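You operate a simulated robot arm through the tools that you are given. There is no shell and no other tool. Be economical: measure what you need, move in short steps, check, and stop when the job is done.

You run a simulated two-armed robot. Do the job below in one go: nothing can be reset, and whatever is moved stays where it is left.

Task
Put the cream pail on the care bench top away on the middle shelf of the dairy bay. Open the small cupboard door, take the lamp glass on the care bench top and put it away in the inside of the small cupboard and shut the door again. Put the grey strip on the top of the beige desk away on the orange mat. Put the shock sensor labelled "A" from the top of the beige desk on the top of the mangle board and the shock sensor marked "C" on the blue mat. Put one of the white blocks from the desk top on the top of the white table. Do these in any order. Set down upright: cream pail, lamp glass, white block.

Only the result counts: the job must be done as asked and must still hold three seconds after the hand-in. Knocking over, shifting, dropping, spilling or breaking anything else fails it.

Robot
Two 6-joint arms with two-finger grippers on one trunk, on a base that drives. Base frame: it is fixed to the floor where the robot stands at the start and does not move with it; the origin is under the middle of the robot, x ahead of it, y to its left, z up; the surface under the hand at the start is at about z = 0.803. Readings come in m, degrees, newtons and seconds.
The left shoulder is at the start at [0.03, 0.178, 0.988], the right one opposite. With the tool pointing down near the work surface each hand reaches from about 0.46 to 0.84 m from the robot's upright axis, wherever it stands, measured 20 degrees to its own side. Places, roughly: blue mat [-1.6, 0.3, 0.8]; cream pail (24x24x29 cm) [0.5, 0.2, 0.9]; grey strip (5x16x3 cm) [-1.1, -1.1, 0.9]; inside of the small cupboard (19x17 cm) [-2.52, 5.68, 1.64]; lamp glass (8x7x13 cm) [0.6, 0.5, 0.9]; middle shelf of the dairy bay [-3.3, 5.8, 0.7]; orange mat (15x18 cm) [-2.34, 3.38, 0.76]; shock sensor [-2, -1.25, 1]; small cupboard door [-2.5, 5.6, 1.8]; top of the mangle board [-6.3, -0.9, 0.9]; top of the white table [0.5, 2, 0.9]; white block (7x7x10 cm) [0.4, 3.4, 0.9]. Payload 2.54 kg a hand.
The tool frame of a hand sits at the grasp point between the pads (the TCP): z along the fingers, y along the line on which they close. The tips reach 0.03 m beyond it. Largest opening 0.116 m; the body of the gripper starts 0.095 m behind the TCP.
Orientation is that of the tool frame in the base frame, as a unit quaternion [w, x, y, z]. With the fingers straight down and closing along the base's y, the tool's x points along the base's -x, its y along +y and its z along -z.

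Tools
- The arms move only by the tool servo_tool. It takes "left_plan", "right_plan" or both (then of equal length, played together; a hand with none holds still); each is a list of rows, each a list of 7 numbers: the gripper command, from -1 (shut) to 1 (fully open), values between in proportion, then the shift along the tool's x, y, z in m, then the turn, a rotation vector about the tool's x, y, z in degrees. In form: [[jaw, x, y, z, ax, ay, az], ...]. A call has 1 to 10 rows; each row is the pose to reach, as a shift and turn from the pose commanded when the call began, along the tool's axes at that moment. Each row takes 0.2 s and may step no farther than 0.05 m and 8.6 degrees from the row before; otherwise, or with a gripper value out of range, the whole call is refused. Where a pose cannot be reached the arm comes as near as it can. A force on the tool above 40 N (or 10 N above the force at the start of the call, whichever is more), or a blocked arm, ends the call early, and 0.2 s more pass. The fingers move at their own pace (about 0.153 m/s each) and stop on an object; they squeeze with about 30 N. The grip force told is the motor's: it shows also when the fingers shut on nothing. Time passes only in rows, and 0.2 s behind the last, so rows that repeat a pose let the fingers close. The reply holds the time, the measured pose of the TCP, the force on the tool along the base axes, the opening and the grip force, in the units named above and with some noise, with the torque about the TCP (base axes, N m) and any sound that the robot's microphone picked up.
- Cameras (640 x 400 px; columns grow to the right, rows downward): "scene" is now at [0.0254, 0.0247, 1.7104]; the picture's right is [0.56, -0.83, 0.00], its down [-0.67, -0.45, -0.59] and it looks along [0.49, 0.33, -0.81] (base axes); focal length 282 px, centre (320, 200). "left" rides on the left gripper at [0.069, 0.015, -0.122] in its tool frame; the picture's right is [-0.21, 0.98, 0.00], its down [-0.83, -0.18, -0.53] and it looks along [-0.52, -0.11, 0.85] (tool axes); focal length 251 px, centre (320, 200). "right" rides on the right gripper at [0.069, -0.015, -0.122] in its tool frame; the picture's right is [0.21, 0.98, 0.00], its down [-0.83, 0.18, -0.53] and it looks along [-0.52, 0.11, 0.85] (tool axes); focal length 251 px, centre (320, 200). There is no depth. A picture from a camera that has moved, and an enlarged one, comes with that camera's place and axes in the base frame and with its lens. The place of the scene camera against the robot may be out by one fixed shift of up to 0.025 m in any direction.
- grab_frame(camera): a new picture of that camera. The clock stands still meanwhile.
- slide_trunk(by): slides the trunk up (or, below 0, down) by that many m; the arms and the scene camera ride with it, the base frame stays. It gives what a move gives, with no picture.
- steer(legs): drives the robot by 1 to 6 legs, each [ahead, left, turn to the left] in m, m and degrees, along the robot's own axes; the way and the turn of a leg run together, so that a leg with both is an arc; at most 1.5 m and 180 degrees a leg. The arms and the cameras ride along, it lands a little off, and it stops where it bumps. It gives what a move gives.
- head_to(pan, tilt): turns the head with the scene camera to pan (to the left, within 143 degrees either way) and tilt (down, from -29 to 69), counted from straight ahead of the robot. It gives what a move gives.
- enlarge(camera, box): a new picture of the part [left, top, right, bottom] of that camera's present view, enlarged. The clock stands still meanwhile.
- sign_off(): hands the job in; it is judged then, once.

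Work in short steps. Places have to be worked out from the pictures, the camera data and where the tool is seen: move nearer, look again, correct. Check each grasp and each placing, and mend what went wrong. You have 207 turns and 194 pictures in all, those below and enlarged ones among them. Open the grippers and draw the arms clear of the work before you hand the job in, unless the task says otherwise.

The tools are called after "Request:" by a JSON object that holds its "op" and its "data". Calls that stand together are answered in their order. servo_tool: Moves the arms, as the interface text tells. Its arguments: {"type":"object","properties":{"left_plan":{"type":"array","items":{"type":"array","items":{"type":"number"}}},"right_plan":{"type":"array","items":{"type":"array","items":{"type":"number"}}}},"required":[]} The other tools are called the same way: slide_trunk (by) slides the trunk up or down; steer (legs) drives the base; head_to (pan, tilt) turns the head that bears the scene camera; grab_frame (camera) takes a picture; enlarge (camera, box) takes an enlarged picture of a part of a camera's view; sign_off () hands the job in.

At the start:

```text
t: 0.0
left_tcp_pos: [0.3662, 0.4323, 1.1258]
left_orientation: [0.0, 0.0, 1.0, 0.001]
left_contact_force: [-0.3, 0.9, -0.1]
left_torque: [-0.01, 0.02, -0.03]
left_opening: 0.1158
left_grasp_force: 0.1
right_tcp_pos: [0.5573, 0.0705, 1.0933]
right_orientation: [0.001, 0.0, 1.0, 0.0]
right_contact_force: [-0.3, 0.3, -0.1]
right_torque: [0.03, -0.01, 0.0]
right_opening: 0.1158
right_grasp_force: 0.0
trunk travel left (down, up): [-0.2, 0.34]
robot x, y, heading: [0.0003, 0.0007, 0.0]
head pan, tilt: [33.9, 53.8]
```

scene: 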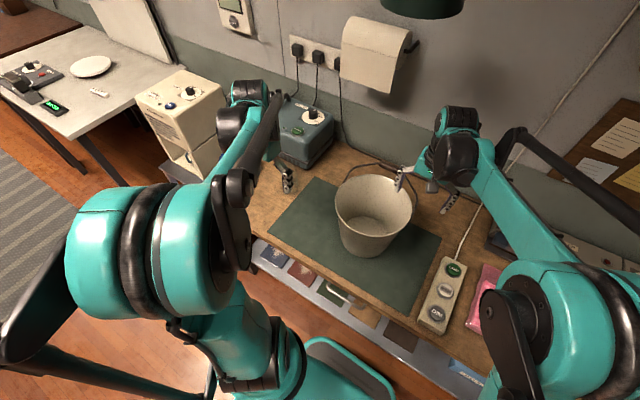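
right: 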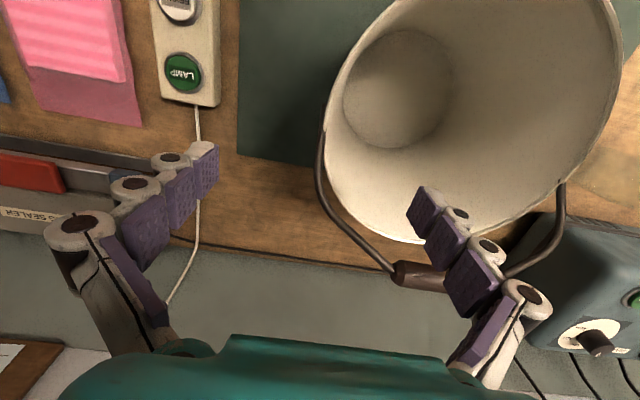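
left: 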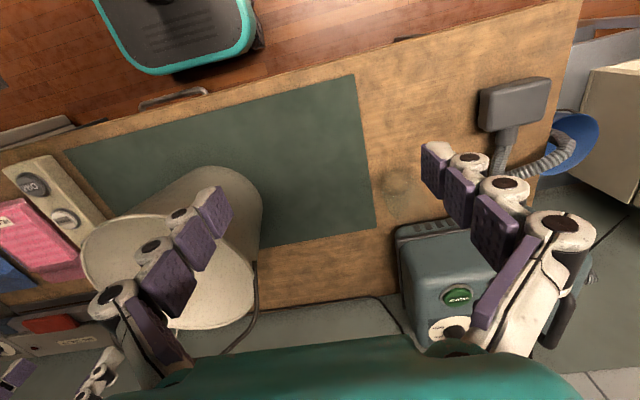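

The pail stands upright on the green mat; the lamp glass isn't obvious yet, perhaps the faint ring near (395,180) in the left view. I'll enlarge that area and the scene.

Request:
{"op": "enlarge", "data": {"camera": "left", "box": [320, 60, 600, 260]}}

Request:
{"op": "enlarge", "data": {"camera": "scene", "box": [220, 80, 480, 280]}}

```text
2.00 times, centred on (460, 160) of left
camera zoom: at [0.2969, 0.4466, 1.2473], right [0.21, 0.98, 0.0], down [0.83, -0.18, 0.53], along [0.52, -0.11, -0.85], focal length 503 px, centre (40, 280)
```

zoom: 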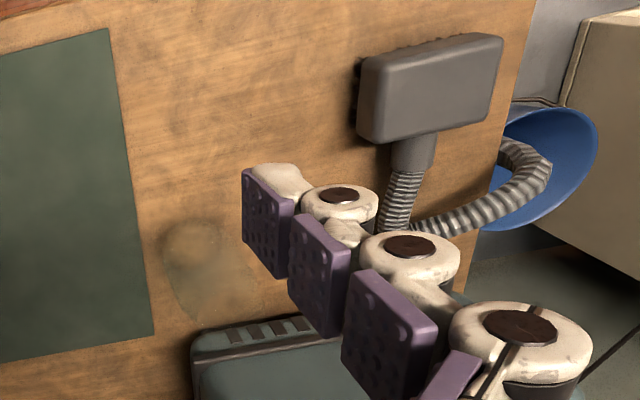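

```text
2.00 times, centred on (350, 180) of scene
camera zoom: at [0.0254, 0.0247, 1.7104], right [0.56, -0.83, 0.0], down [-0.67, -0.45, -0.59], along [0.49, 0.33, -0.81], focal length 565 px, centre (260, 240)
```

zoom: 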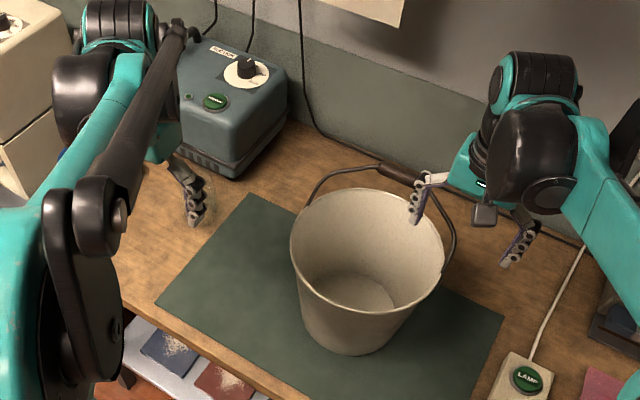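

The lamp glass is nearly invisible, about [0.55, 0.55]. Before grasping I'll look around the room to plan the routes.

Request:
{"op": "head_to", "data": {"pan": 115, "tilt": 15}}

Request:
{"op": "grab_frame", "data": {"camera": "scene"}}

Request:
{"op": "head_to", "data": {"pan": -140, "tilt": 15}}

Request:
{"op": "grab_frame", "data": {"camera": "scene"}}

```text
t: 1.5
left_tcp_pos: [0.366, 0.4321, 1.1251]
left_orientation: [0.0, 0.001, 1.0, 0.001]
left_contact_force: [-0.4, 0.6, 0.8]
left_torque: [-0.01, 0.01, 0.0]
left_opening: 0.1159
left_grasp_force: 0.1
right_tcp_pos: [0.5581, 0.0702, 1.0949]
right_orientation: [0.0, 0.0, 1.0, 0.001]
right_contact_force: [0.2, -0.4, 0.9]
right_torque: [0.0, -0.03, 0.01]
right_opening: 0.1159
right_grasp_force: 0.1
trunk travel left (down, up): [-0.2, 0.34]
robot x, y, heading: [-0.001, -0.0026, -0.2]
head pan, tilt: [115.0, 15.0]
```

```text
188 pictures are left
camera scene: at [-0.0748, 0.0684, 1.7691], right [0.91, 0.42, 0.0], down [0.11, -0.23, -0.97], along [-0.41, 0.88, -0.26], focal length 282 px, centre (320, 200)
```

scene: 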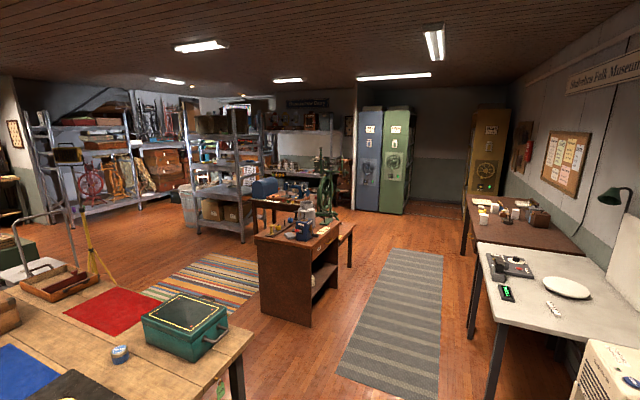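

```text
t: 5.1
left_tcp_pos: [0.3661, 0.4318, 1.125]
left_orientation: [0.0, 0.0, 1.0, 0.001]
left_contact_force: [0.1, 0.5, 0.0]
left_torque: [0.01, 0.02, 0.04]
left_opening: 0.1163
left_grasp_force: 0.0
right_tcp_pos: [0.5574, 0.0696, 1.0948]
right_orientation: [0.0, 0.0, 1.0, 0.001]
right_contact_force: [0.8, -0.7, -0.5]
right_torque: [0.03, -0.02, 0.01]
right_opening: 0.1159
right_grasp_force: 0.0
trunk travel left (down, up): [-0.2, 0.34]
robot x, y, heading: [-0.0005, -0.0004, -0.1]
head pan, tilt: [-140.0, 15.0]
```

```text
187 pictures are left
camera scene: at [-0.107, -0.0763, 1.7691], right [-0.64, 0.77, 0.0], down [0.2, 0.17, -0.97], along [-0.74, -0.62, -0.26], focal length 282 px, centre (320, 200)
```

scene: 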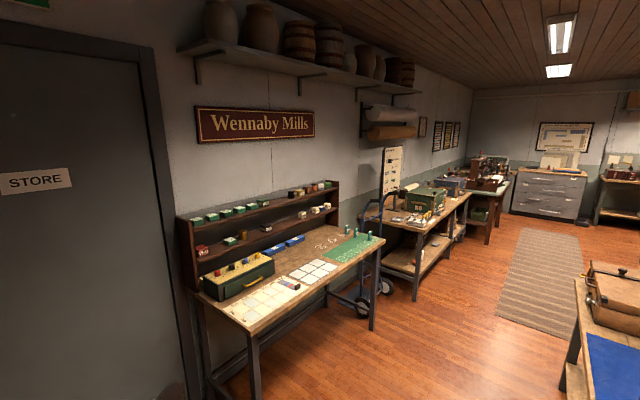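

The room layout is clearer. I'll zoom toward the dairy bay and cupboard from here.

Request:
{"op": "head_to", "data": {"pan": 115, "tilt": 15}}

Request:
{"op": "enlarge", "data": {"camera": "scene", "box": [240, 80, 400, 180]}}

Request:
{"op": "enlarge", "data": {"camera": "scene", "box": [240, 140, 400, 260]}}

```text
t: 8.7
left_tcp_pos: [0.3669, 0.432, 1.1262]
left_orientation: [0.0, 0.0, 1.0, 0.001]
left_contact_force: [-0.1, 0.1, 0.3]
left_torque: [-0.02, -0.02, 0.01]
left_opening: 0.116
left_grasp_force: 0.1
right_tcp_pos: [0.5583, 0.0697, 1.0944]
right_orientation: [0.0, 0.0, 1.0, -0.001]
right_contact_force: [0.6, 1.0, 0.4]
right_torque: [-0.03, 0.0, 0.01]
right_opening: 0.116
right_grasp_force: 0.1
trunk travel left (down, up): [-0.2, 0.34]
robot x, y, heading: [-0.0024, -0.0033, -0.0]
head pan, tilt: [115.0, 15.0]
```

```text
4.00 times, centred on (320, 130) of scene
camera zoom: at [-0.0749, 0.0684, 1.7691], right [0.91, 0.42, 0.0], down [0.11, -0.23, -0.97], along [-0.41, 0.88, -0.26], focal length 1129 px, centre (320, 480)
```

zoom: 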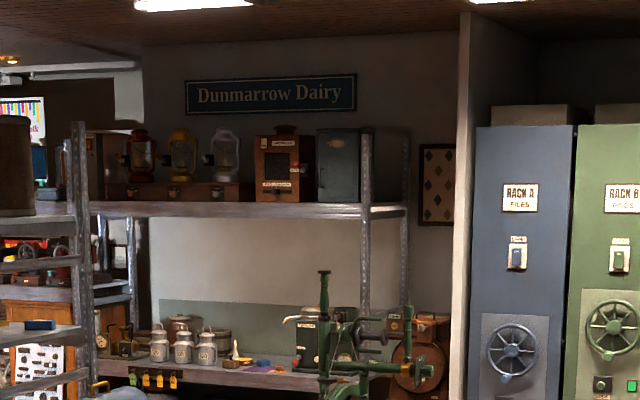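

```text
3.33 times, centred on (320, 200) of scene
camera zoom: at [-0.0749, 0.0684, 1.7691], right [0.91, 0.42, 0.0], down [0.11, -0.23, -0.97], along [-0.41, 0.88, -0.26], focal length 941 px, centre (320, 200)
```

zoom: 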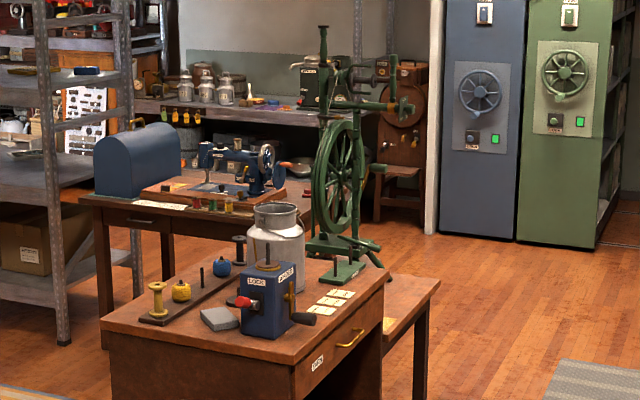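

The Dairy bay has wide clearance above its middle shelf, and the small cupboard is on its top shelf, so the glass is best held with a nearly horizontal tool. I tilt the left hand to about 25° below horizontal while staying high.

Request:
{"op": "servo_tool", "data": {"left_plan": [[1, -0.007, 0.006, 0.005, 0, -8.1, 0], [1, -0.014, 0.012, 0.01, 0, -16.2, 0], [1, -0.021, 0.018, 0.015, 0, -24.3, 0], [1, -0.028, 0.025, 0.02, 0, -32.4, 0], [1, -0.035, 0.031, 0.025, 0, -40.5, 0], [1, -0.042, 0.037, 0.03, 0, -48.6, 0], [1, -0.048, 0.044, 0.035, 0, -56.8, 0], [1, -0.054, 0.05, 0.04, 0, -65, 0]]}}

Request:
{"op": "grab_frame", "data": {"camera": "left"}}

Request:
{"op": "head_to", "data": {"pan": 40, "tilt": 50}}

Request:
{"op": "grab_frame", "data": {"camera": "scene"}}

```text
t: 10.5
left_tcp_pos: [0.4212, 0.4818, 1.0851]
left_orientation: [0.538, -0.001, 0.843, 0.001]
left_contact_force: [0.5, -0.3, -0.3]
left_torque: [-0.01, 0.0, -0.05]
left_opening: 0.1159
left_grasp_force: 0.1
right_tcp_pos: [0.5581, 0.0701, 1.0945]
right_orientation: [0.0, 0.0, 1.0, -0.001]
right_contact_force: [1.2, 0.2, 0.3]
right_torque: [-0.01, 0.02, -0.02]
right_opening: 0.1159
right_grasp_force: 0.0
trunk travel left (down, up): [-0.2, 0.34]
robot x, y, heading: [-0.0015, 0.0014, -0.1]
head pan, tilt: [115.0, 15.0]
```

```text
184 pictures are left
camera left: at [0.2814, 0.4964, 1.0738], right [0.09, 0.98, 0.19], down [-0.14, -0.18, 0.97], along [0.99, -0.11, 0.12], focal length 251 px, centre (320, 200)
```

left: 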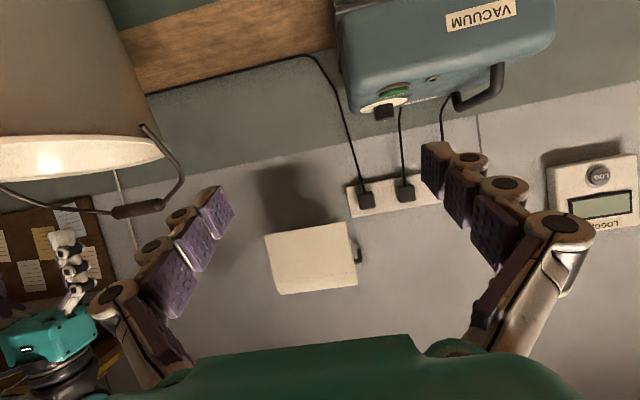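

```text
t: 11.9
left_tcp_pos: [0.4213, 0.4809, 1.087]
left_orientation: [0.537, 0.001, 0.844, 0.0]
left_contact_force: [-0.2, 0.1, -0.4]
left_torque: [-0.01, -0.01, -0.02]
left_opening: 0.1163
left_grasp_force: 0.0
right_tcp_pos: [0.5579, 0.0704, 1.0943]
right_orientation: [0.0, -0.001, 1.0, 0.0]
right_contact_force: [0.5, -0.8, 0.8]
right_torque: [-0.04, 0.0, 0.0]
right_opening: 0.116
right_grasp_force: 0.0
trunk travel left (down, up): [-0.2, 0.34]
robot x, y, heading: [-0.0006, -0.0014, -0.1]
head pan, tilt: [40.0, 50.0]
```

```text
183 pictures are left
camera scene: at [0.0235, 0.0333, 1.7154], right [0.64, -0.77, 0.0], down [-0.59, -0.49, -0.64], along [0.49, 0.41, -0.77], focal length 282 px, centre (320, 200)
```

scene: 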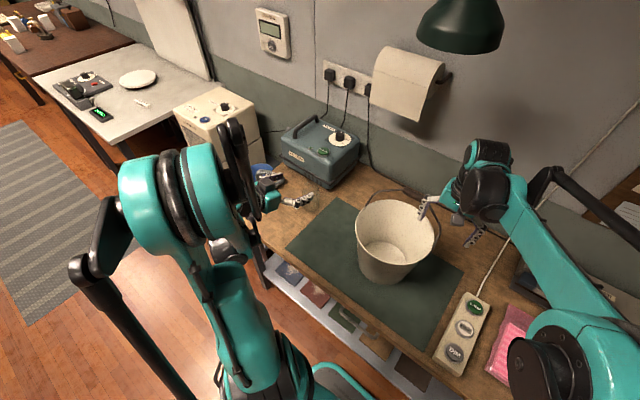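

The glass outline should be near the left fingertips at about (312,205). I'll enlarge it.

Request:
{"op": "enlarge", "data": {"camera": "scene", "box": [250, 140, 378, 220]}}

```text
5.00 times, centred on (314, 180) of scene
camera zoom: at [0.0235, 0.0333, 1.7154], right [0.64, -0.77, 0.0], down [-0.59, -0.49, -0.64], along [0.49, 0.41, -0.77], focal length 1412 px, centre (350, 300)
```

zoom: 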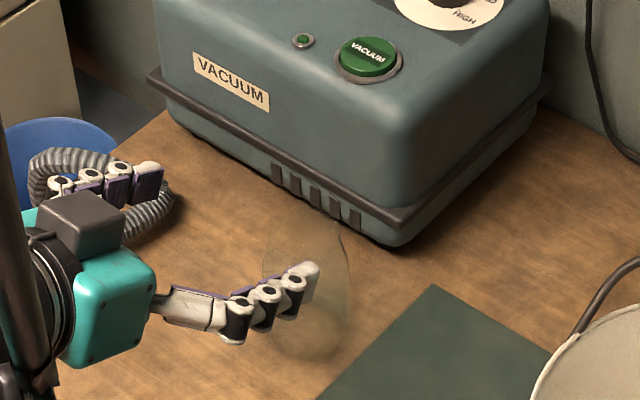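

Two views put the glass near [0.555, 0.535], with the vacuum box face at x≈0.68. I lower the left hand in front of the glass, stopping short at x≈0.44.

Request:
{"op": "servo_tool", "data": {"left_plan": [[1, 0.034, 0.011, 0.02, 0, 0, 0], [1, 0.068, 0.022, 0.04, 0, 0, 0], [1, 0.102, 0.033, 0.06, 0, 0, 0], [1, 0.136, 0.044, 0.08, 0, 0, 0], [1, 0.168, 0.054, 0.099, 0, 0, 0], [1, 0.168, 0.054, 0.099, 0, 0, 0]]}}

Request:
{"op": "enlarge", "data": {"camera": "scene", "box": [250, 140, 378, 220]}}

Request:
{"op": "grab_frame", "data": {"camera": "left"}}

```text
t: 13.3
left_tcp_pos: [0.4659, 0.5895, 0.9318]
left_orientation: [0.538, 0.0, 0.843, 0.001]
left_contact_force: [-0.6, 0.1, 0.7]
left_torque: [0.03, 0.01, -0.01]
left_opening: 0.116
left_grasp_force: 0.1
left hand out of reach, approached as far as the arm can: row 2, 3, 4, 5, 6
right_tcp_pos: [0.5577, 0.068, 1.0941]
right_orientation: [0.0, 0.0, 1.0, 0.0]
right_contact_force: [-1.1, -0.4, 0.6]
right_torque: [0.04, 0.03, -0.02]
right_opening: 0.1158
right_grasp_force: 0.0
trunk travel left (down, up): [-0.2, 0.34]
robot x, y, heading: [0.0006, 0.0028, 0.1]
head pan, tilt: [40.0, 50.0]
```

```text
5.00 times, centred on (314, 180) of scene
camera zoom: at [0.0228, 0.0319, 1.7155], right [0.64, -0.77, 0.0], down [-0.59, -0.49, -0.64], along [0.49, 0.41, -0.77], focal length 1412 px, centre (350, 300)
```

zoom: 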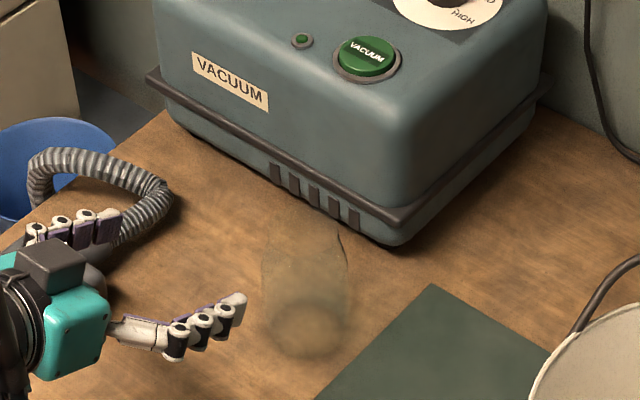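

```text
180 pictures are left
camera left: at [0.3268, 0.6056, 0.9208], right [0.09, 0.98, 0.2], down [-0.13, -0.18, 0.97], along [0.99, -0.12, 0.11], focal length 251 px, centre (320, 200)
```

left: 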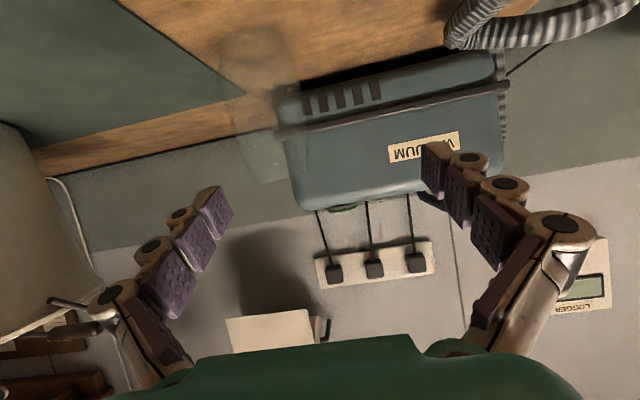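

The glass is now clear in both views at about [0.57, 0.54]; the arm is folded too tightly here. I raise the trunk (also clearing the right hand over the pail) and back off 12 cm.

Request:
{"op": "slide_trunk", "data": {"by": 0.12}}

Request:
{"op": "steer", "data": {"legs": [[-0.12, 0, 0]]}}

```text
t: 14.8
left_tcp_pos: [0.4665, 0.5924, 1.0511]
left_orientation: [0.537, 0.001, 0.844, 0.0]
left_contact_force: [-0.4, -0.1, 0.2]
left_torque: [-0.03, 0.03, -0.04]
left_opening: 0.1161
left_grasp_force: 0.1
right_tcp_pos: [0.5592, 0.0684, 1.2141]
right_orientation: [0.0, 0.0, 1.0, 0.0]
right_contact_force: [-0.4, 0.3, 1.2]
right_torque: [0.0, 0.03, 0.05]
right_opening: 0.116
right_grasp_force: 0.0
trunk travel left (down, up): [-0.32, 0.22]
robot x, y, heading: [-0.0005, -0.0017, 0.3]
head pan, tilt: [40.0, 50.0]
```

```text
t: 16.1
left_tcp_pos: [0.3478, 0.5889, 1.051]
left_orientation: [0.537, 0.002, 0.843, -0.001]
left_contact_force: [0.2, 0.4, 0.0]
left_torque: [0.02, 0.01, 0.02]
left_opening: 0.1158
left_grasp_force: 0.0
right_tcp_pos: [0.4367, 0.0676, 1.2148]
right_orientation: [0.0, 0.001, 1.0, 0.0]
right_contact_force: [-1.1, 0.6, -0.7]
right_torque: [-0.02, -0.02, -0.02]
right_opening: 0.1159
right_grasp_force: 0.1
trunk travel left (down, up): [-0.32, 0.22]
robot x, y, heading: [-0.12, 0.0043, -0.1]
head pan, tilt: [40.0, 50.0]
```

I move the left hand forward and down part way and read where it lands.

Request:
{"op": "servo_tool", "data": {"left_plan": [[1, 0.016, -0.01, 0.044, 0, 0, 0], [1, 0.032, -0.02, 0.089, 0, 0, 0], [1, 0.048, -0.03, 0.133, 0, 0, 0], [1, 0.048, -0.03, 0.133, 0, 0, 0]]}}

```text
t: 17.1
left_tcp_pos: [0.4604, 0.5705, 0.9568]
left_orientation: [0.537, 0.002, 0.844, -0.001]
left_contact_force: [-0.5, 0.0, 0.7]
left_torque: [-0.01, 0.02, -0.02]
left_opening: 0.1159
left_grasp_force: 0.2
left hand out of reach, approached as far as the arm can: row 1, 2, 3, 4
right_tcp_pos: [0.4362, 0.0677, 1.2154]
right_orientation: [0.001, 0.002, 1.0, 0.0]
right_contact_force: [-0.4, -0.6, 0.5]
right_torque: [0.0, -0.06, -0.02]
right_opening: 0.1159
right_grasp_force: 0.2
trunk travel left (down, up): [-0.32, 0.22]
robot x, y, heading: [-0.117, -0.001, -0.2]
head pan, tilt: [40.0, 50.0]
```

Reach seems limited by wrist orientation, so I yaw the tool 25° left to line up with the shoulder-to-glass direction.

Request:
{"op": "servo_tool", "data": {"left_plan": [[1, -0.01, -0.003, 0.009, -5.65, 0, -2.65], [1, -0.02, -0.006, 0.018, -11.3, 0, -5.3], [1, -0.03, -0.009, 0.027, -16.95, 0, -7.95], [1, -0.039, -0.012, 0.037, -22.6, 0, -10.6], [1, -0.039, -0.012, 0.037, -22.6, 0, -10.6]]}}

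Request:
{"op": "enlarge", "data": {"camera": "scene", "box": [250, 100, 410, 200]}}

```text
t: 18.3
left_tcp_pos: [0.5192, 0.5671, 0.9791]
left_orientation: [0.524, -0.181, 0.824, 0.115]
left_contact_force: [-0.1, 0.5, 0.1]
left_torque: [-0.03, 0.01, -0.06]
left_opening: 0.116
left_grasp_force: 0.1
left hand out of reach, approached as far as the arm can: row 1, 2, 3, 4, 5
right_tcp_pos: [0.437, 0.0691, 1.2153]
right_orientation: [0.0, 0.002, 1.0, 0.001]
right_contact_force: [-0.5, 0.2, -0.4]
right_torque: [-0.01, -0.01, -0.02]
right_opening: 0.1163
right_grasp_force: 0.1
trunk travel left (down, up): [-0.32, 0.22]
robot x, y, heading: [-0.1179, 0.0006, -0.2]
head pan, tilt: [40.0, 50.0]
```

```text
4.00 times, centred on (330, 150) of scene
camera zoom: at [-0.0972, 0.0344, 1.8353], right [0.64, -0.77, 0.0], down [-0.59, -0.49, -0.64], along [0.49, 0.41, -0.77], focal length 1129 px, centre (280, 400)
```

zoom: 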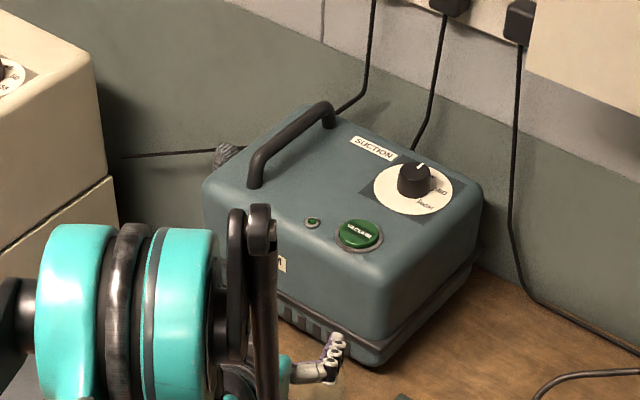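

The limit behaves like a wrist limit: the hand needs to be above shoulder height. I raise both hands, then will lower the trunk so that shoulders are lower.

Request:
{"op": "servo_tool", "data": {"left_plan": [[1, -0.043, 0.001, -0.023, 0, 0, 0], [1, -0.086, 0.002, -0.046, 0, 0, 0], [1, -0.129, 0.003, -0.069, 0, 0, 0], [1, -0.172, 0.004, -0.092, 0, 0, 0], [1, -0.215, 0.005, -0.115, 0, 0, 0], [1, -0.258, 0.006, -0.138, 0, 0, 0], [1, -0.3, 0.008, -0.16, 0, 0, 0]], "right_plan": [[1, 0, 0, -0.045, 0, 0, 0], [1, 0, 0, -0.09, 0, 0, 0], [1, 0, 0, -0.135, 0, 0, 0], [1, 0, 0, -0.18, 0, 0, 0], [1, 0, 0, -0.225, 0, 0, 0], [1, 0, 0, -0.27, 0, 0, 0], [1, 0, 0, -0.3, 0, 0, 0]]}}

```text
t: 19.9
left_tcp_pos: [0.495, 0.5635, 1.3217]
left_orientation: [0.525, -0.181, 0.824, 0.116]
left_contact_force: [-0.6, -0.5, 0.4]
left_torque: [-0.01, 0.0, 0.0]
left_opening: 0.1162
left_grasp_force: 0.1
right_tcp_pos: [0.4335, 0.0646, 1.5089]
right_orientation: [0.0, 0.002, 1.0, -0.001]
right_contact_force: [-0.7, -0.7, 0.0]
right_torque: [0.06, -0.02, -0.02]
right_opening: 0.1157
right_grasp_force: 0.1
right hand out of reach, approached as far as the arm can: row 7
trunk travel left (down, up): [-0.32, 0.22]
robot x, y, heading: [-0.1186, -0.0019, -0.2]
head pan, tilt: [40.0, 50.0]
```

Now the trunk goes all the way down.

Request:
{"op": "slide_trunk", "data": {"by": -0.32}}

Request:
{"op": "grab_frame", "data": {"camera": "scene"}}

```text
t: 23.1
left_tcp_pos: [0.4968, 0.5658, 1.0012]
left_orientation: [0.525, -0.18, 0.824, 0.114]
left_contact_force: [-0.8, -0.2, 0.0]
left_torque: [0.01, 0.03, -0.02]
left_opening: 0.1162
left_grasp_force: 0.1
right_tcp_pos: [0.4325, 0.0677, 1.1875]
right_orientation: [0.0, 0.002, 1.0, 0.0]
right_contact_force: [-0.5, -1.0, 0.6]
right_torque: [-0.01, 0.0, -0.01]
right_opening: 0.1161
right_grasp_force: 0.0
trunk travel left (down, up): [0.0, 0.54]
robot x, y, heading: [-0.1256, -0.0008, -0.2]
head pan, tilt: [40.0, 50.0]
```

```text
178 pictures are left
camera scene: at [-0.0969, 0.0333, 1.5155], right [0.64, -0.77, 0.0], down [-0.59, -0.49, -0.64], along [0.49, 0.41, -0.77], focal length 282 px, centre (320, 200)
```

scene: 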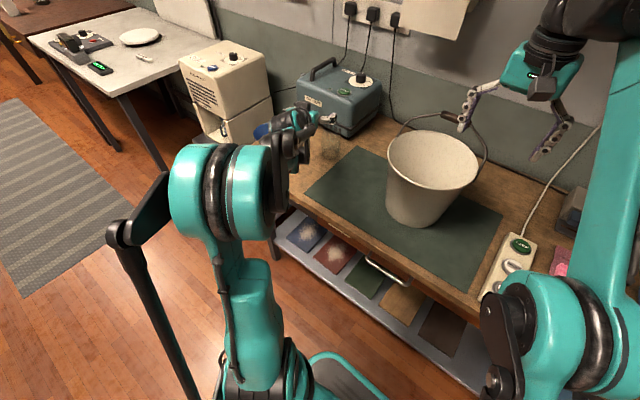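

Now step back-right and descend to just in front of the glass at z≈0.90.

Request:
{"op": "servo_tool", "data": {"left_plan": [[1, 0.0145, -0.0255, -0.031, 0, 0, 0], [1, 0.0287, -0.051, -0.0615, 0, 0, 0], [1, 0.059, -0.051, -0.0474, 0, 0, 0], [1, 0.089, -0.051, -0.033, 0, 0, 0], [1, 0.119, -0.051, -0.019, 0, 0, 0], [1, 0.119, -0.051, -0.019, 0, 0, 0]]}}

Request:
{"op": "enlarge", "data": {"camera": "scene", "box": [250, 90, 378, 170]}}

Request:
{"op": "grab_frame", "data": {"camera": "left"}}

```text
t: 24.5
left_tcp_pos: [0.4534, 0.4899, 0.9044]
left_orientation: [0.525, -0.18, 0.824, 0.115]
left_contact_force: [0.0, 0.7, -0.1]
left_torque: [-0.01, -0.06, -0.04]
left_opening: 0.1159
left_grasp_force: 0.0
right_tcp_pos: [0.4327, 0.0658, 1.1879]
right_orientation: [0.0, 0.002, 1.0, 0.0]
right_contact_force: [0.2, 0.3, 0.1]
right_torque: [-0.04, -0.01, -0.05]
right_opening: 0.116
right_grasp_force: 0.1
trunk travel left (down, up): [0.0, 0.54]
robot x, y, heading: [-0.1234, 0.0048, -0.4]
head pan, tilt: [40.0, 50.0]
```

```text
5.00 times, centred on (314, 130) of scene
camera zoom: at [-0.0971, 0.0331, 1.5154], right [0.64, -0.77, 0.0], down [-0.59, -0.49, -0.64], along [0.49, 0.41, -0.77], focal length 1412 px, centre (350, 550)
```

zoom: 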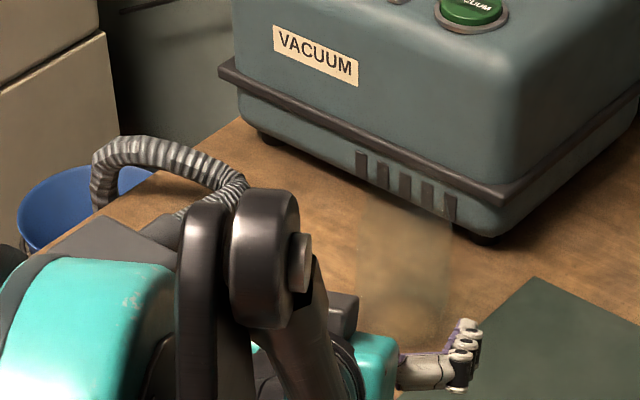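

```text
176 pictures are left
camera left: at [0.3209, 0.4447, 0.8921], right [-0.33, 0.93, 0.19], down [-0.05, -0.22, 0.97], along [0.94, 0.31, 0.11], focal length 251 px, centre (320, 200)
```

left: 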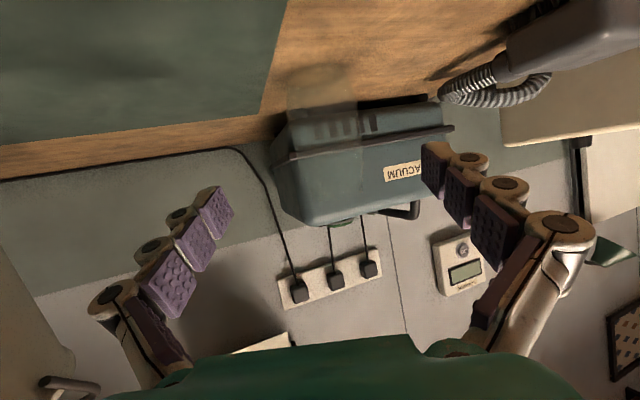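

The glass is laterally centred between the fingers. I advance 12.5 cm, slightly lowering, and close gently.

Request:
{"op": "servo_tool", "data": {"left_plan": [[1, -0.012, 0, 0.04, 0, 0, 0], [1, -0.024, 0, 0.08, 0, 0, 0], [1, -0.0356, 0, 0.121, 0, 0, 0], [1, -0.0356, 0, 0.121, 0, 0, 0]]}}

Request:
{"op": "grab_frame", "data": {"camera": "left"}}

```text
t: 25.5
left_tcp_pos: [0.5683, 0.5436, 0.8836]
left_orientation: [0.525, -0.181, 0.824, 0.115]
left_contact_force: [0.0, -0.8, -0.7]
left_torque: [-0.01, 0.02, 0.0]
left_opening: 0.116
left_grasp_force: 0.0
right_tcp_pos: [0.4318, 0.0673, 1.187]
right_orientation: [-0.001, 0.001, 1.0, -0.001]
right_contact_force: [-0.9, 0.0, 0.0]
right_torque: [0.01, -0.07, 0.0]
right_opening: 0.116
right_grasp_force: 0.0
trunk travel left (down, up): [0.0, 0.54]
robot x, y, heading: [-0.1187, 0.002, -0.1]
head pan, tilt: [40.0, 50.0]
```

```text
175 pictures are left
camera left: at [0.4362, 0.4982, 0.8734], right [-0.33, 0.93, 0.19], down [-0.05, -0.22, 0.97], along [0.94, 0.31, 0.11], focal length 251 px, centre (320, 200)
```

left: 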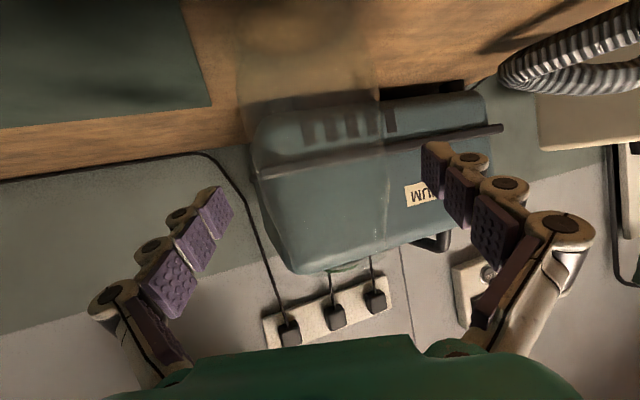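

The glass sits between the fingers with no contact. Closing.

Request:
{"op": "servo_tool", "data": {"left_plan": [[0.5, 0, 0, 0, 0, 0, 0], [0, 0, 0, 0, 0, 0, 0], [-1, 0, 0, 0, 0, 0, 0], [-1, 0, 0, 0, 0, 0, 0]]}}

```text
t: 26.5
left_tcp_pos: [0.5698, 0.5432, 0.8846]
left_orientation: [0.524, -0.181, 0.824, 0.115]
left_contact_force: [1.2, 0.1, 4.8]
left_torque: [-0.11, -0.11, -0.01]
left_opening: 0.0661
left_grasp_force: 29.8
right_tcp_pos: [0.4331, 0.0665, 1.188]
right_orientation: [0.0, 0.002, 1.0, 0.0]
right_contact_force: [0.4, 0.3, -0.1]
right_torque: [0.03, -0.01, 0.01]
right_opening: 0.1158
right_grasp_force: 0.1
trunk travel left (down, up): [0.0, 0.54]
robot x, y, heading: [-0.1215, 0.0006, -0.1]
head pan, tilt: [40.0, 50.0]
```

Grasped at 6.6 cm opening. Lift straight up 20 cm, and look.

Request:
{"op": "servo_tool", "data": {"left_plan": [[-1, -0.036, 0, -0.017, 0, 0, 0], [-1, -0.072, 0, -0.034, 0, 0, 0], [-1, -0.109, 0, -0.051, 0, 0, 0], [-1, -0.145, 0, -0.068, 0, 0, 0], [-1, -0.181, 0, -0.0845, 0, 0, 0]]}}

Request:
{"op": "grab_frame", "data": {"camera": "left"}}

Request:
{"op": "grab_frame", "data": {"camera": "right"}}

Request:
{"op": "head_to", "data": {"pan": 15, "tilt": 45}}

Request:
{"op": "grab_frame", "data": {"camera": "scene"}}

```text
t: 27.7
left_tcp_pos: [0.5669, 0.5428, 1.081]
left_orientation: [0.524, -0.182, 0.824, 0.116]
left_contact_force: [0.1, -0.1, -0.8]
left_torque: [0.02, -0.01, 0.0]
left_opening: 0.0662
left_grasp_force: 30.0
right_tcp_pos: [0.4336, 0.0663, 1.1886]
right_orientation: [0.0, 0.002, 1.0, 0.0]
right_contact_force: [0.6, -0.1, -0.5]
right_torque: [0.0, 0.01, 0.0]
right_opening: 0.1163
right_grasp_force: 0.1
trunk travel left (down, up): [0.0, 0.54]
robot x, y, heading: [-0.1147, 0.0021, -0.1]
head pan, tilt: [40.0, 50.0]
```

```text
174 pictures are left
camera left: at [0.4344, 0.4975, 1.0701], right [-0.33, 0.93, 0.19], down [-0.05, -0.22, 0.97], along [0.94, 0.31, 0.11], focal length 251 px, centre (320, 200)
```

left: 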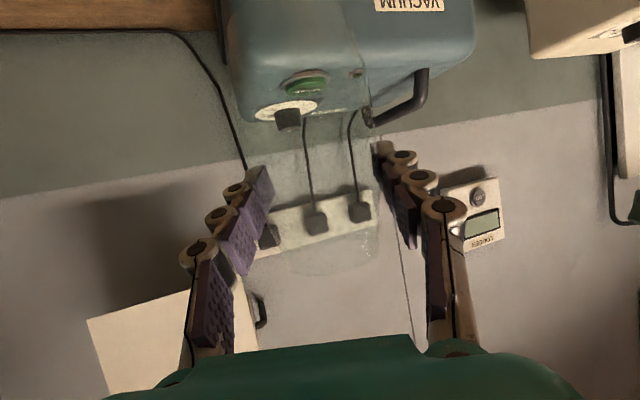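

```text
173 pictures are left
camera right: at [0.3633, 0.0531, 1.3106], right [-0.21, 0.98, 0.0], down [0.83, 0.18, 0.53], along [0.52, 0.11, -0.85], focal length 251 px, centre (320, 200)
```

right: 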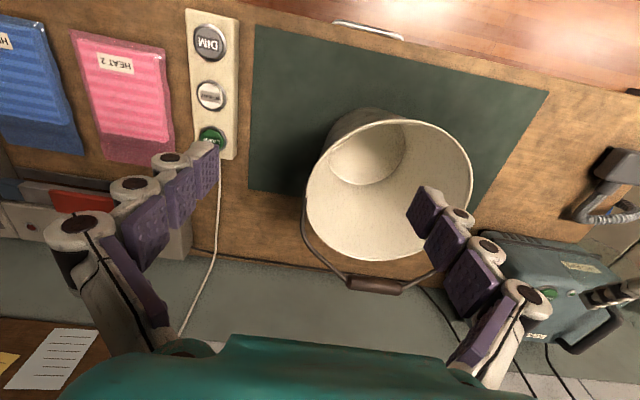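

```text
t: 28.6
left_tcp_pos: [0.5675, 0.5432, 1.0782]
left_orientation: [0.524, -0.181, 0.825, 0.115]
left_contact_force: [-0.1, 0.3, -0.9]
left_torque: [0.02, 0.01, 0.0]
left_opening: 0.066
left_grasp_force: 29.5
right_tcp_pos: [0.4334, 0.0669, 1.1886]
right_orientation: [-0.001, 0.001, 1.0, 0.0]
right_contact_force: [-0.5, 0.3, -0.4]
right_torque: [0.04, 0.0, -0.04]
right_opening: 0.1159
right_grasp_force: 0.1
trunk travel left (down, up): [0.0, 0.54]
robot x, y, heading: [-0.118, -0.0002, -0.3]
head pan, tilt: [15.0, 45.0]
```

```text
172 pictures are left
camera scene: at [-0.0771, 0.0051, 1.5222], right [0.26, -0.97, 0.0], down [-0.68, -0.18, -0.71], along [0.68, 0.18, -0.71], focal length 282 px, centre (320, 200)
```

scene: 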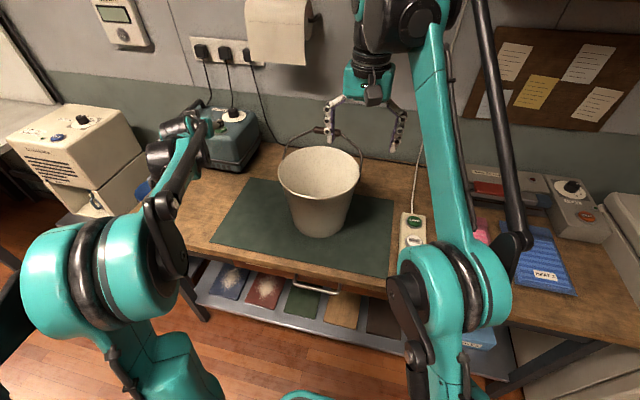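

Glass is held upright. The pail rim is about z≈1.0, centre [0.52, 0.175], radius ≈0.115, bail leaning back. I'll pinch the rim at front-right, so I yaw the right tool 45° and place it over that rim point.

Request:
{"op": "servo_tool", "data": {"right_plan": [[1, 0, 0.004, 0, 0, 0, 8.5], [1, 0, 0.008, 0, 0, 0, 17], [1, -0.001, 0.012, 0, 0, 0, 25.5], [1, -0.002, 0.016, 0, 0, 0, 34], [1, -0.004, 0.022, 0, 0, 0, 42.5], [1, -0.006, 0.028, 0, 0, 0, 45], [1, -0.006, 0.028, 0, 0, 0, 45]]}}

Request:
{"op": "grab_frame", "data": {"camera": "right"}}

Request:
{"op": "enlarge", "data": {"camera": "scene", "box": [220, 60, 460, 260]}}

```text
t: 30.1
left_tcp_pos: [0.5673, 0.5438, 1.0804]
left_orientation: [0.525, -0.18, 0.824, 0.115]
left_contact_force: [-0.1, -0.2, -0.5]
left_torque: [0.02, 0.0, -0.01]
left_opening: 0.0658
left_grasp_force: 30.0
right_tcp_pos: [0.4317, 0.0924, 1.1797]
right_orientation: [-0.001, 0.385, 0.923, 0.0]
right_contact_force: [-0.7, 0.4, 0.8]
right_torque: [-0.03, -0.03, -0.02]
right_opening: 0.116
right_grasp_force: 0.0
right hand out of reach, approached as far as the arm can: row 3, 4, 5, 6, 7
trunk travel left (down, up): [0.0, 0.54]
robot x, y, heading: [-0.1231, 0.0016, -0.1]
head pan, tilt: [15.0, 45.0]
```

```text
171 pictures are left
camera right: at [0.3719, 0.1315, 1.302], right [0.54, 0.84, 0.0], down [0.71, -0.46, 0.53], along [0.45, -0.29, -0.85], focal length 251 px, centre (320, 200)
```

right: 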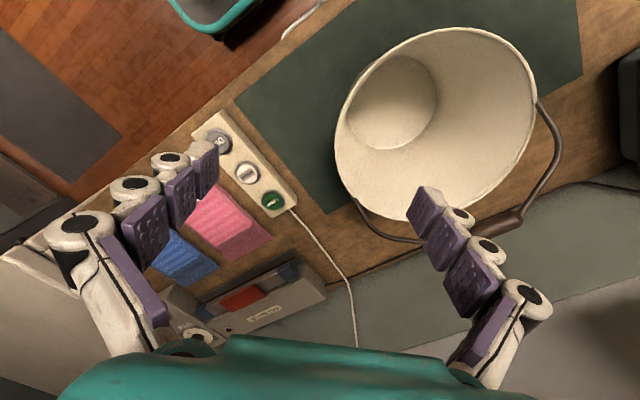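

```text
2.00 times, centred on (340, 160) of scene
camera zoom: at [-0.0777, 0.0046, 1.5223], right [0.26, -0.97, 0.0], down [-0.68, -0.18, -0.71], along [0.68, 0.18, -0.71], focal length 565 px, centre (280, 280)
```

zoom: 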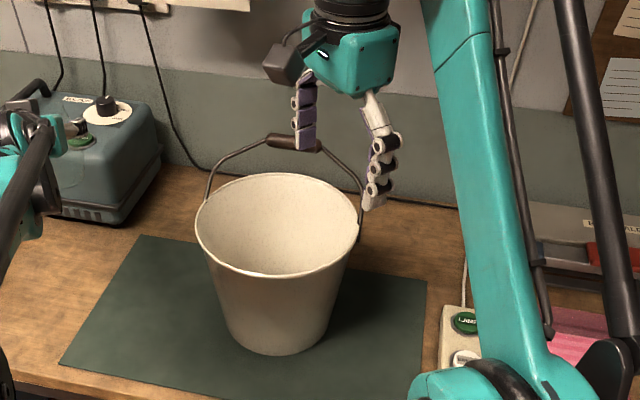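

I estimate the rim centre at [0.525, 0.19, 1.0]; pinch point ≈[0.442, 0.107]. Descend to just above the rim first and check.

Request:
{"op": "servo_tool", "data": {"right_plan": [[1, 0.001, 0.006, 0.04, 0, 0, 0], [1, 0.002, 0.012, 0.08, 0, 0, 0], [1, 0.003, 0.0174, 0.115, 0, 0, 0], [1, 0.003, 0.0174, 0.115, 0, 0, 0]]}}

Request:
{"op": "grab_frame", "data": {"camera": "right"}}

Request:
{"op": "enlarge", "data": {"camera": "scene", "box": [260, 80, 420, 200]}}

```text
t: 31.1
left_tcp_pos: [0.5685, 0.5431, 1.0807]
left_orientation: [0.524, -0.181, 0.824, 0.115]
left_contact_force: [-0.8, -0.5, -1.2]
left_torque: [-0.03, -0.03, -0.01]
left_opening: 0.0662
left_grasp_force: 30.2
right_tcp_pos: [0.4436, 0.1034, 1.0636]
right_orientation: [-0.001, 0.384, 0.923, 0.0]
right_contact_force: [-0.2, 0.2, -1.0]
right_torque: [0.01, 0.01, 0.05]
right_opening: 0.1161
right_grasp_force: 0.1
trunk travel left (down, up): [0.0, 0.54]
robot x, y, heading: [-0.1202, 0.0014, -0.2]
head pan, tilt: [15.0, 45.0]
```

```text
169 pictures are left
camera right: at [0.3843, 0.1445, 1.1862], right [0.54, 0.84, 0.0], down [0.71, -0.46, 0.53], along [0.45, -0.29, -0.85], focal length 251 px, centre (320, 200)
```

right: 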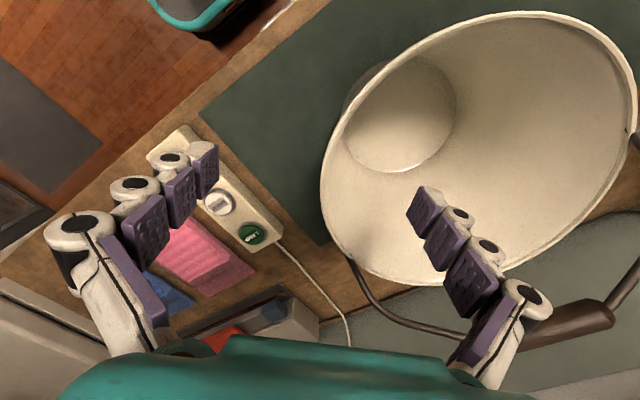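

```text
3.33 times, centred on (340, 140) of scene
camera zoom: at [-0.0773, 0.0049, 1.5223], right [0.26, -0.97, 0.0], down [-0.68, -0.18, -0.71], along [0.68, 0.18, -0.71], focal length 941 px, centre (253, 400)
```

zoom: 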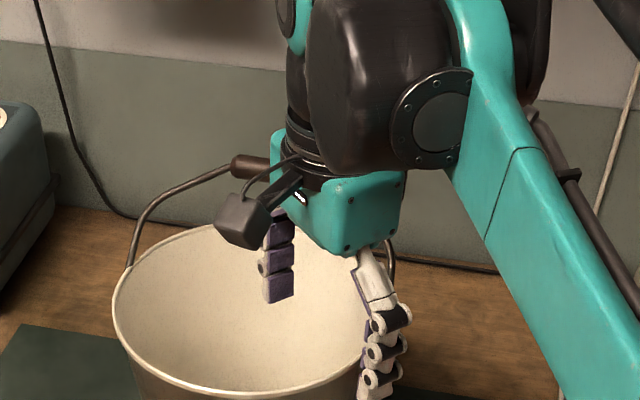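

The outer finger is outside and the inner one inside the rim, centred. Descend 8 cm and close.

Request:
{"op": "servo_tool", "data": {"right_plan": [[1, 0, 0, 0.04, 0, 0, 0], [1, 0, 0, 0.078, 0, 0, 0], [1, 0, 0, 0.078, 0, 0, 0], [0.3, 0, 0, 0.078, 0, 0, 0], [-0.3, 0, 0, 0.078, 0, 0, 0], [-1, 0, 0, 0.078, 0, 0, 0], [-1, 0, 0, 0.078, 0, 0, 0], [-1, 0, 0, 0.078, 0, 0, 0]]}}

Request:
{"op": "grab_frame", "data": {"camera": "right"}}

Request:
{"op": "enlarge", "data": {"camera": "scene", "box": [220, 80, 460, 260]}}

```text
t: 33.0
left_tcp_pos: [0.5687, 0.5442, 1.0797]
left_orientation: [0.524, -0.181, 0.824, 0.115]
left_contact_force: [-1.3, -0.7, -2.4]
left_torque: [-0.03, 0.02, 0.0]
left_opening: 0.0662
left_grasp_force: 30.1
right_tcp_pos: [0.4413, 0.1089, 0.9873]
right_orientation: [0.0, 0.384, 0.923, 0.0]
right_contact_force: [8.4, 9.3, 7.4]
right_torque: [1.1, -1.07, 0.15]
right_opening: 0.0105
right_grasp_force: 29.9
trunk travel left (down, up): [0.0, 0.54]
robot x, y, heading: [-0.1248, -0.0012, -0.1]
head pan, tilt: [15.0, 45.0]
```

```text
167 pictures are left
camera right: at [0.3825, 0.1489, 1.1096], right [0.54, 0.84, 0.0], down [0.71, -0.46, 0.53], along [0.45, -0.29, -0.85], focal length 251 px, centre (320, 200)
```

right: 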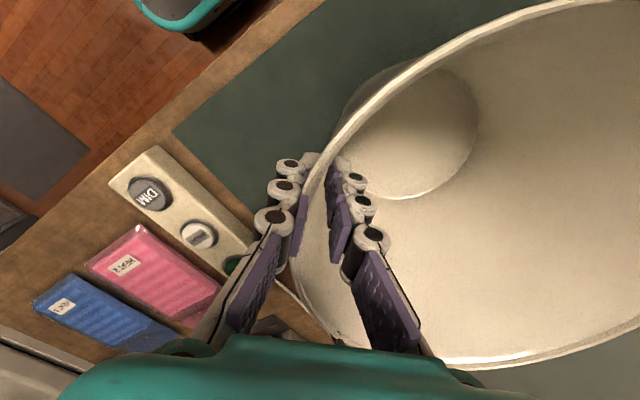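

```text
2.22 times, centred on (340, 170) of scene
camera zoom: at [-0.0768, 0.006, 1.5223], right [0.26, -0.97, 0.0], down [-0.68, -0.18, -0.71], along [0.68, 0.18, -0.71], focal length 627 px, centre (276, 267)
```

zoom: 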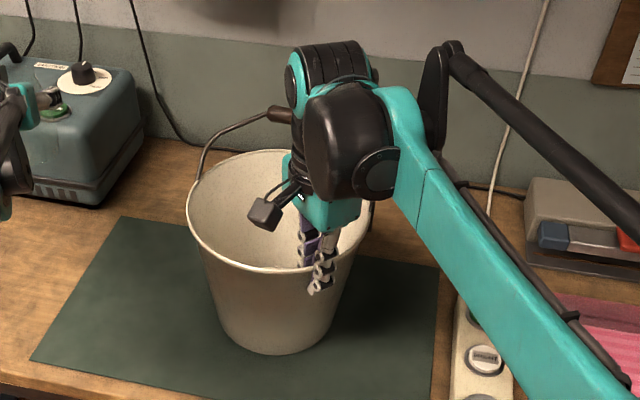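

Pinched the wall (1 cm). Lift 5 cm and check for tilt.

Request:
{"op": "servo_tool", "data": {"right_plan": [[-1, 0, 0, -0.01, 0, 0, 0], [-1, 0, 0, -0.03, 0, 0, 0], [-1, 0, 0, -0.05, 0, 0, 0], [-1, 0, 0, -0.05, 0, 0, 0]]}}

Request:
{"op": "enlarge", "data": {"camera": "scene", "box": [220, 80, 460, 260]}}

```text
t: 34.0
left_tcp_pos: [0.5693, 0.5433, 1.0789]
left_orientation: [0.524, -0.181, 0.824, 0.116]
left_contact_force: [-0.2, 0.1, -1.7]
left_torque: [-0.03, -0.04, -0.01]
left_opening: 0.0662
left_grasp_force: 30.1
right_tcp_pos: [0.444, 0.1062, 1.0384]
right_orientation: [0.0, 0.384, 0.923, -0.001]
right_contact_force: [-0.3, -0.6, -9.9]
right_torque: [-0.6, 0.83, -0.01]
right_opening: 0.0061
right_grasp_force: 30.6
trunk travel left (down, up): [0.0, 0.54]
robot x, y, heading: [-0.1207, 0.0002, -0.2]
head pan, tilt: [15.0, 45.0]
```

```text
2.22 times, centred on (340, 170) of scene
camera zoom: at [-0.076, 0.0051, 1.5222], right [0.26, -0.97, 0.0], down [-0.68, -0.18, -0.71], along [0.68, 0.18, -0.71], focal length 627 px, centre (276, 267)
```

zoom: 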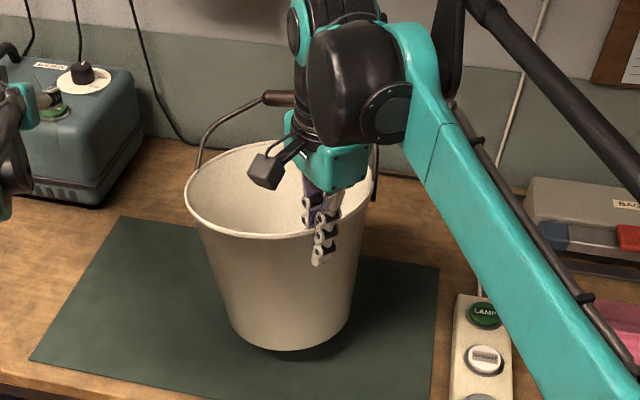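

Held (about 1 kg), nearly level. Raise the trunk so both loads clear everything, then back off a little and turn left toward the corridor.

Request:
{"op": "slide_trunk", "data": {"by": 0.35}}

Request:
{"op": "steer", "data": {"legs": [[-0.14, 0, 0], [0, 0, 90]]}}

Request:
{"op": "head_to", "data": {"pan": 0, "tilt": 20}}

Request:
{"op": "grab_frame", "data": {"camera": "scene"}}

```text
t: 37.4
left_tcp_pos: [0.5686, 0.5436, 1.4307]
left_orientation: [0.524, -0.18, 0.824, 0.114]
left_contact_force: [-0.4, 0.0, -1.7]
left_torque: [0.02, 0.01, -0.01]
left_opening: 0.066
left_grasp_force: 29.9
right_tcp_pos: [0.4432, 0.1068, 1.388]
right_orientation: [0.0, 0.384, 0.923, -0.001]
right_contact_force: [-0.6, 0.4, -11.1]
right_torque: [-0.59, 0.81, 0.01]
right_opening: 0.0058
right_grasp_force: 30.2
trunk travel left (down, up): [-0.35, 0.19]
robot x, y, heading: [-0.1226, 0.0018, -0.5]
head pan, tilt: [15.0, 45.0]
```

```text
t: 42.5
left_tcp_pos: [-0.7835, 0.7074, 1.4302]
left_orientation: [-0.298, 0.703, -0.467, -0.446]
left_contact_force: [0.0, -0.4, -1.4]
left_torque: [0.0, 0.0, -0.02]
left_opening: 0.0664
left_grasp_force: 30.1
right_tcp_pos: [-0.3514, 0.5673, 1.3879]
right_orientation: [0.0, -0.366, 0.931, -0.001]
right_contact_force: [-0.2, 0.3, -9.9]
right_torque: [-0.83, -0.59, 0.0]
right_opening: 0.006
right_grasp_force: 29.7
trunk travel left (down, up): [-0.35, 0.19]
robot x, y, heading: [-0.2622, -0.0039, 87.8]
head pan, tilt: [15.0, 45.0]
```

```text
t: 43.3
left_tcp_pos: [-0.7825, 0.7075, 1.4293]
left_orientation: [-0.296, 0.704, -0.466, -0.447]
left_contact_force: [-0.3, -0.7, -1.1]
left_torque: [-0.02, 0.0, -0.01]
left_opening: 0.0664
left_grasp_force: 29.6
right_tcp_pos: [-0.3503, 0.568, 1.3878]
right_orientation: [0.0, -0.366, 0.931, -0.001]
right_contact_force: [-1.2, -1.0, -10.0]
right_torque: [-0.78, -0.52, -0.01]
right_opening: 0.0058
right_grasp_force: 30.2
trunk travel left (down, up): [-0.35, 0.19]
robot x, y, heading: [-0.2607, 0.0025, 88.3]
head pan, tilt: [0.0, 20.0]
```

```text
164 pictures are left
camera scene: at [-0.2664, 0.0492, 1.9108], right [1.0, -0.04, 0.0], down [-0.01, -0.34, -0.94], along [0.03, 0.94, -0.34], focal length 282 px, centre (320, 200)
```

scene: 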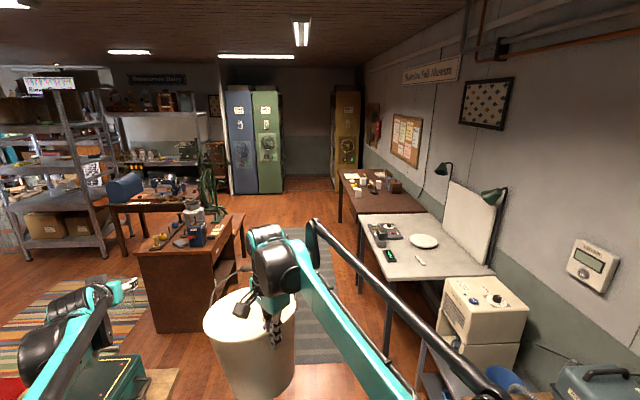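

Corridor is clear ahead. Drive about 2.7 m along it, then look left toward the dairy bay.

Request:
{"op": "steer", "data": {"legs": [[1.4, 0.02, 2], [1.4, 0.05, 0]]}}

Request:
{"op": "head_to", "data": {"pan": 40, "tilt": 25}}

Request:
{"op": "grab_frame", "data": {"camera": "scene"}}

```text
t: 56.6
left_tcp_pos: [-0.8031, 3.4145, 1.4291]
left_orientation: [-0.289, 0.711, -0.454, -0.452]
left_contact_force: [-0.1, -0.6, -1.7]
left_torque: [-0.02, -0.01, 0.01]
left_opening: 0.0662
left_grasp_force: 30.2
right_tcp_pos: [-0.3668, 3.2905, 1.3883]
right_orientation: [0.001, -0.383, 0.924, -0.001]
right_contact_force: [0.8, -0.2, -10.5]
right_torque: [-0.81, -0.59, 0.01]
right_opening: 0.006
right_grasp_force: 29.7
trunk travel left (down, up): [-0.35, 0.19]
robot x, y, heading: [-0.2585, 2.7248, 90.3]
head pan, tilt: [0.0, 20.0]
```

```text
t: 57.6
left_tcp_pos: [-0.8032, 3.4145, 1.4291]
left_orientation: [-0.289, 0.711, -0.455, -0.452]
left_contact_force: [-0.3, 0.1, -0.9]
left_torque: [0.03, -0.01, 0.01]
left_opening: 0.0661
left_grasp_force: 29.9
right_tcp_pos: [-0.3656, 3.2909, 1.3867]
right_orientation: [0.0, -0.383, 0.924, -0.002]
right_contact_force: [0.9, 0.2, -10.7]
right_torque: [-0.82, -0.58, 0.01]
right_opening: 0.006
right_grasp_force: 30.6
trunk travel left (down, up): [-0.35, 0.19]
robot x, y, heading: [-0.2568, 2.7284, 89.8]
head pan, tilt: [40.0, 25.0]
```

```text
163 pictures are left
camera scene: at [-0.3233, 2.7533, 1.9028], right [0.77, 0.64, 0.0], down [0.27, -0.33, -0.91], along [-0.58, 0.69, -0.42], focal length 282 px, centre (320, 200)
```

scene: 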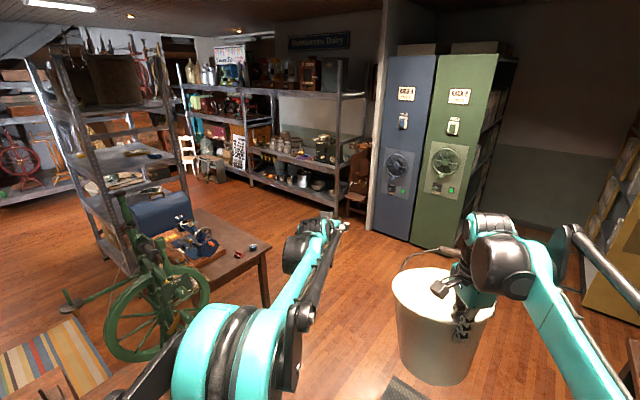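

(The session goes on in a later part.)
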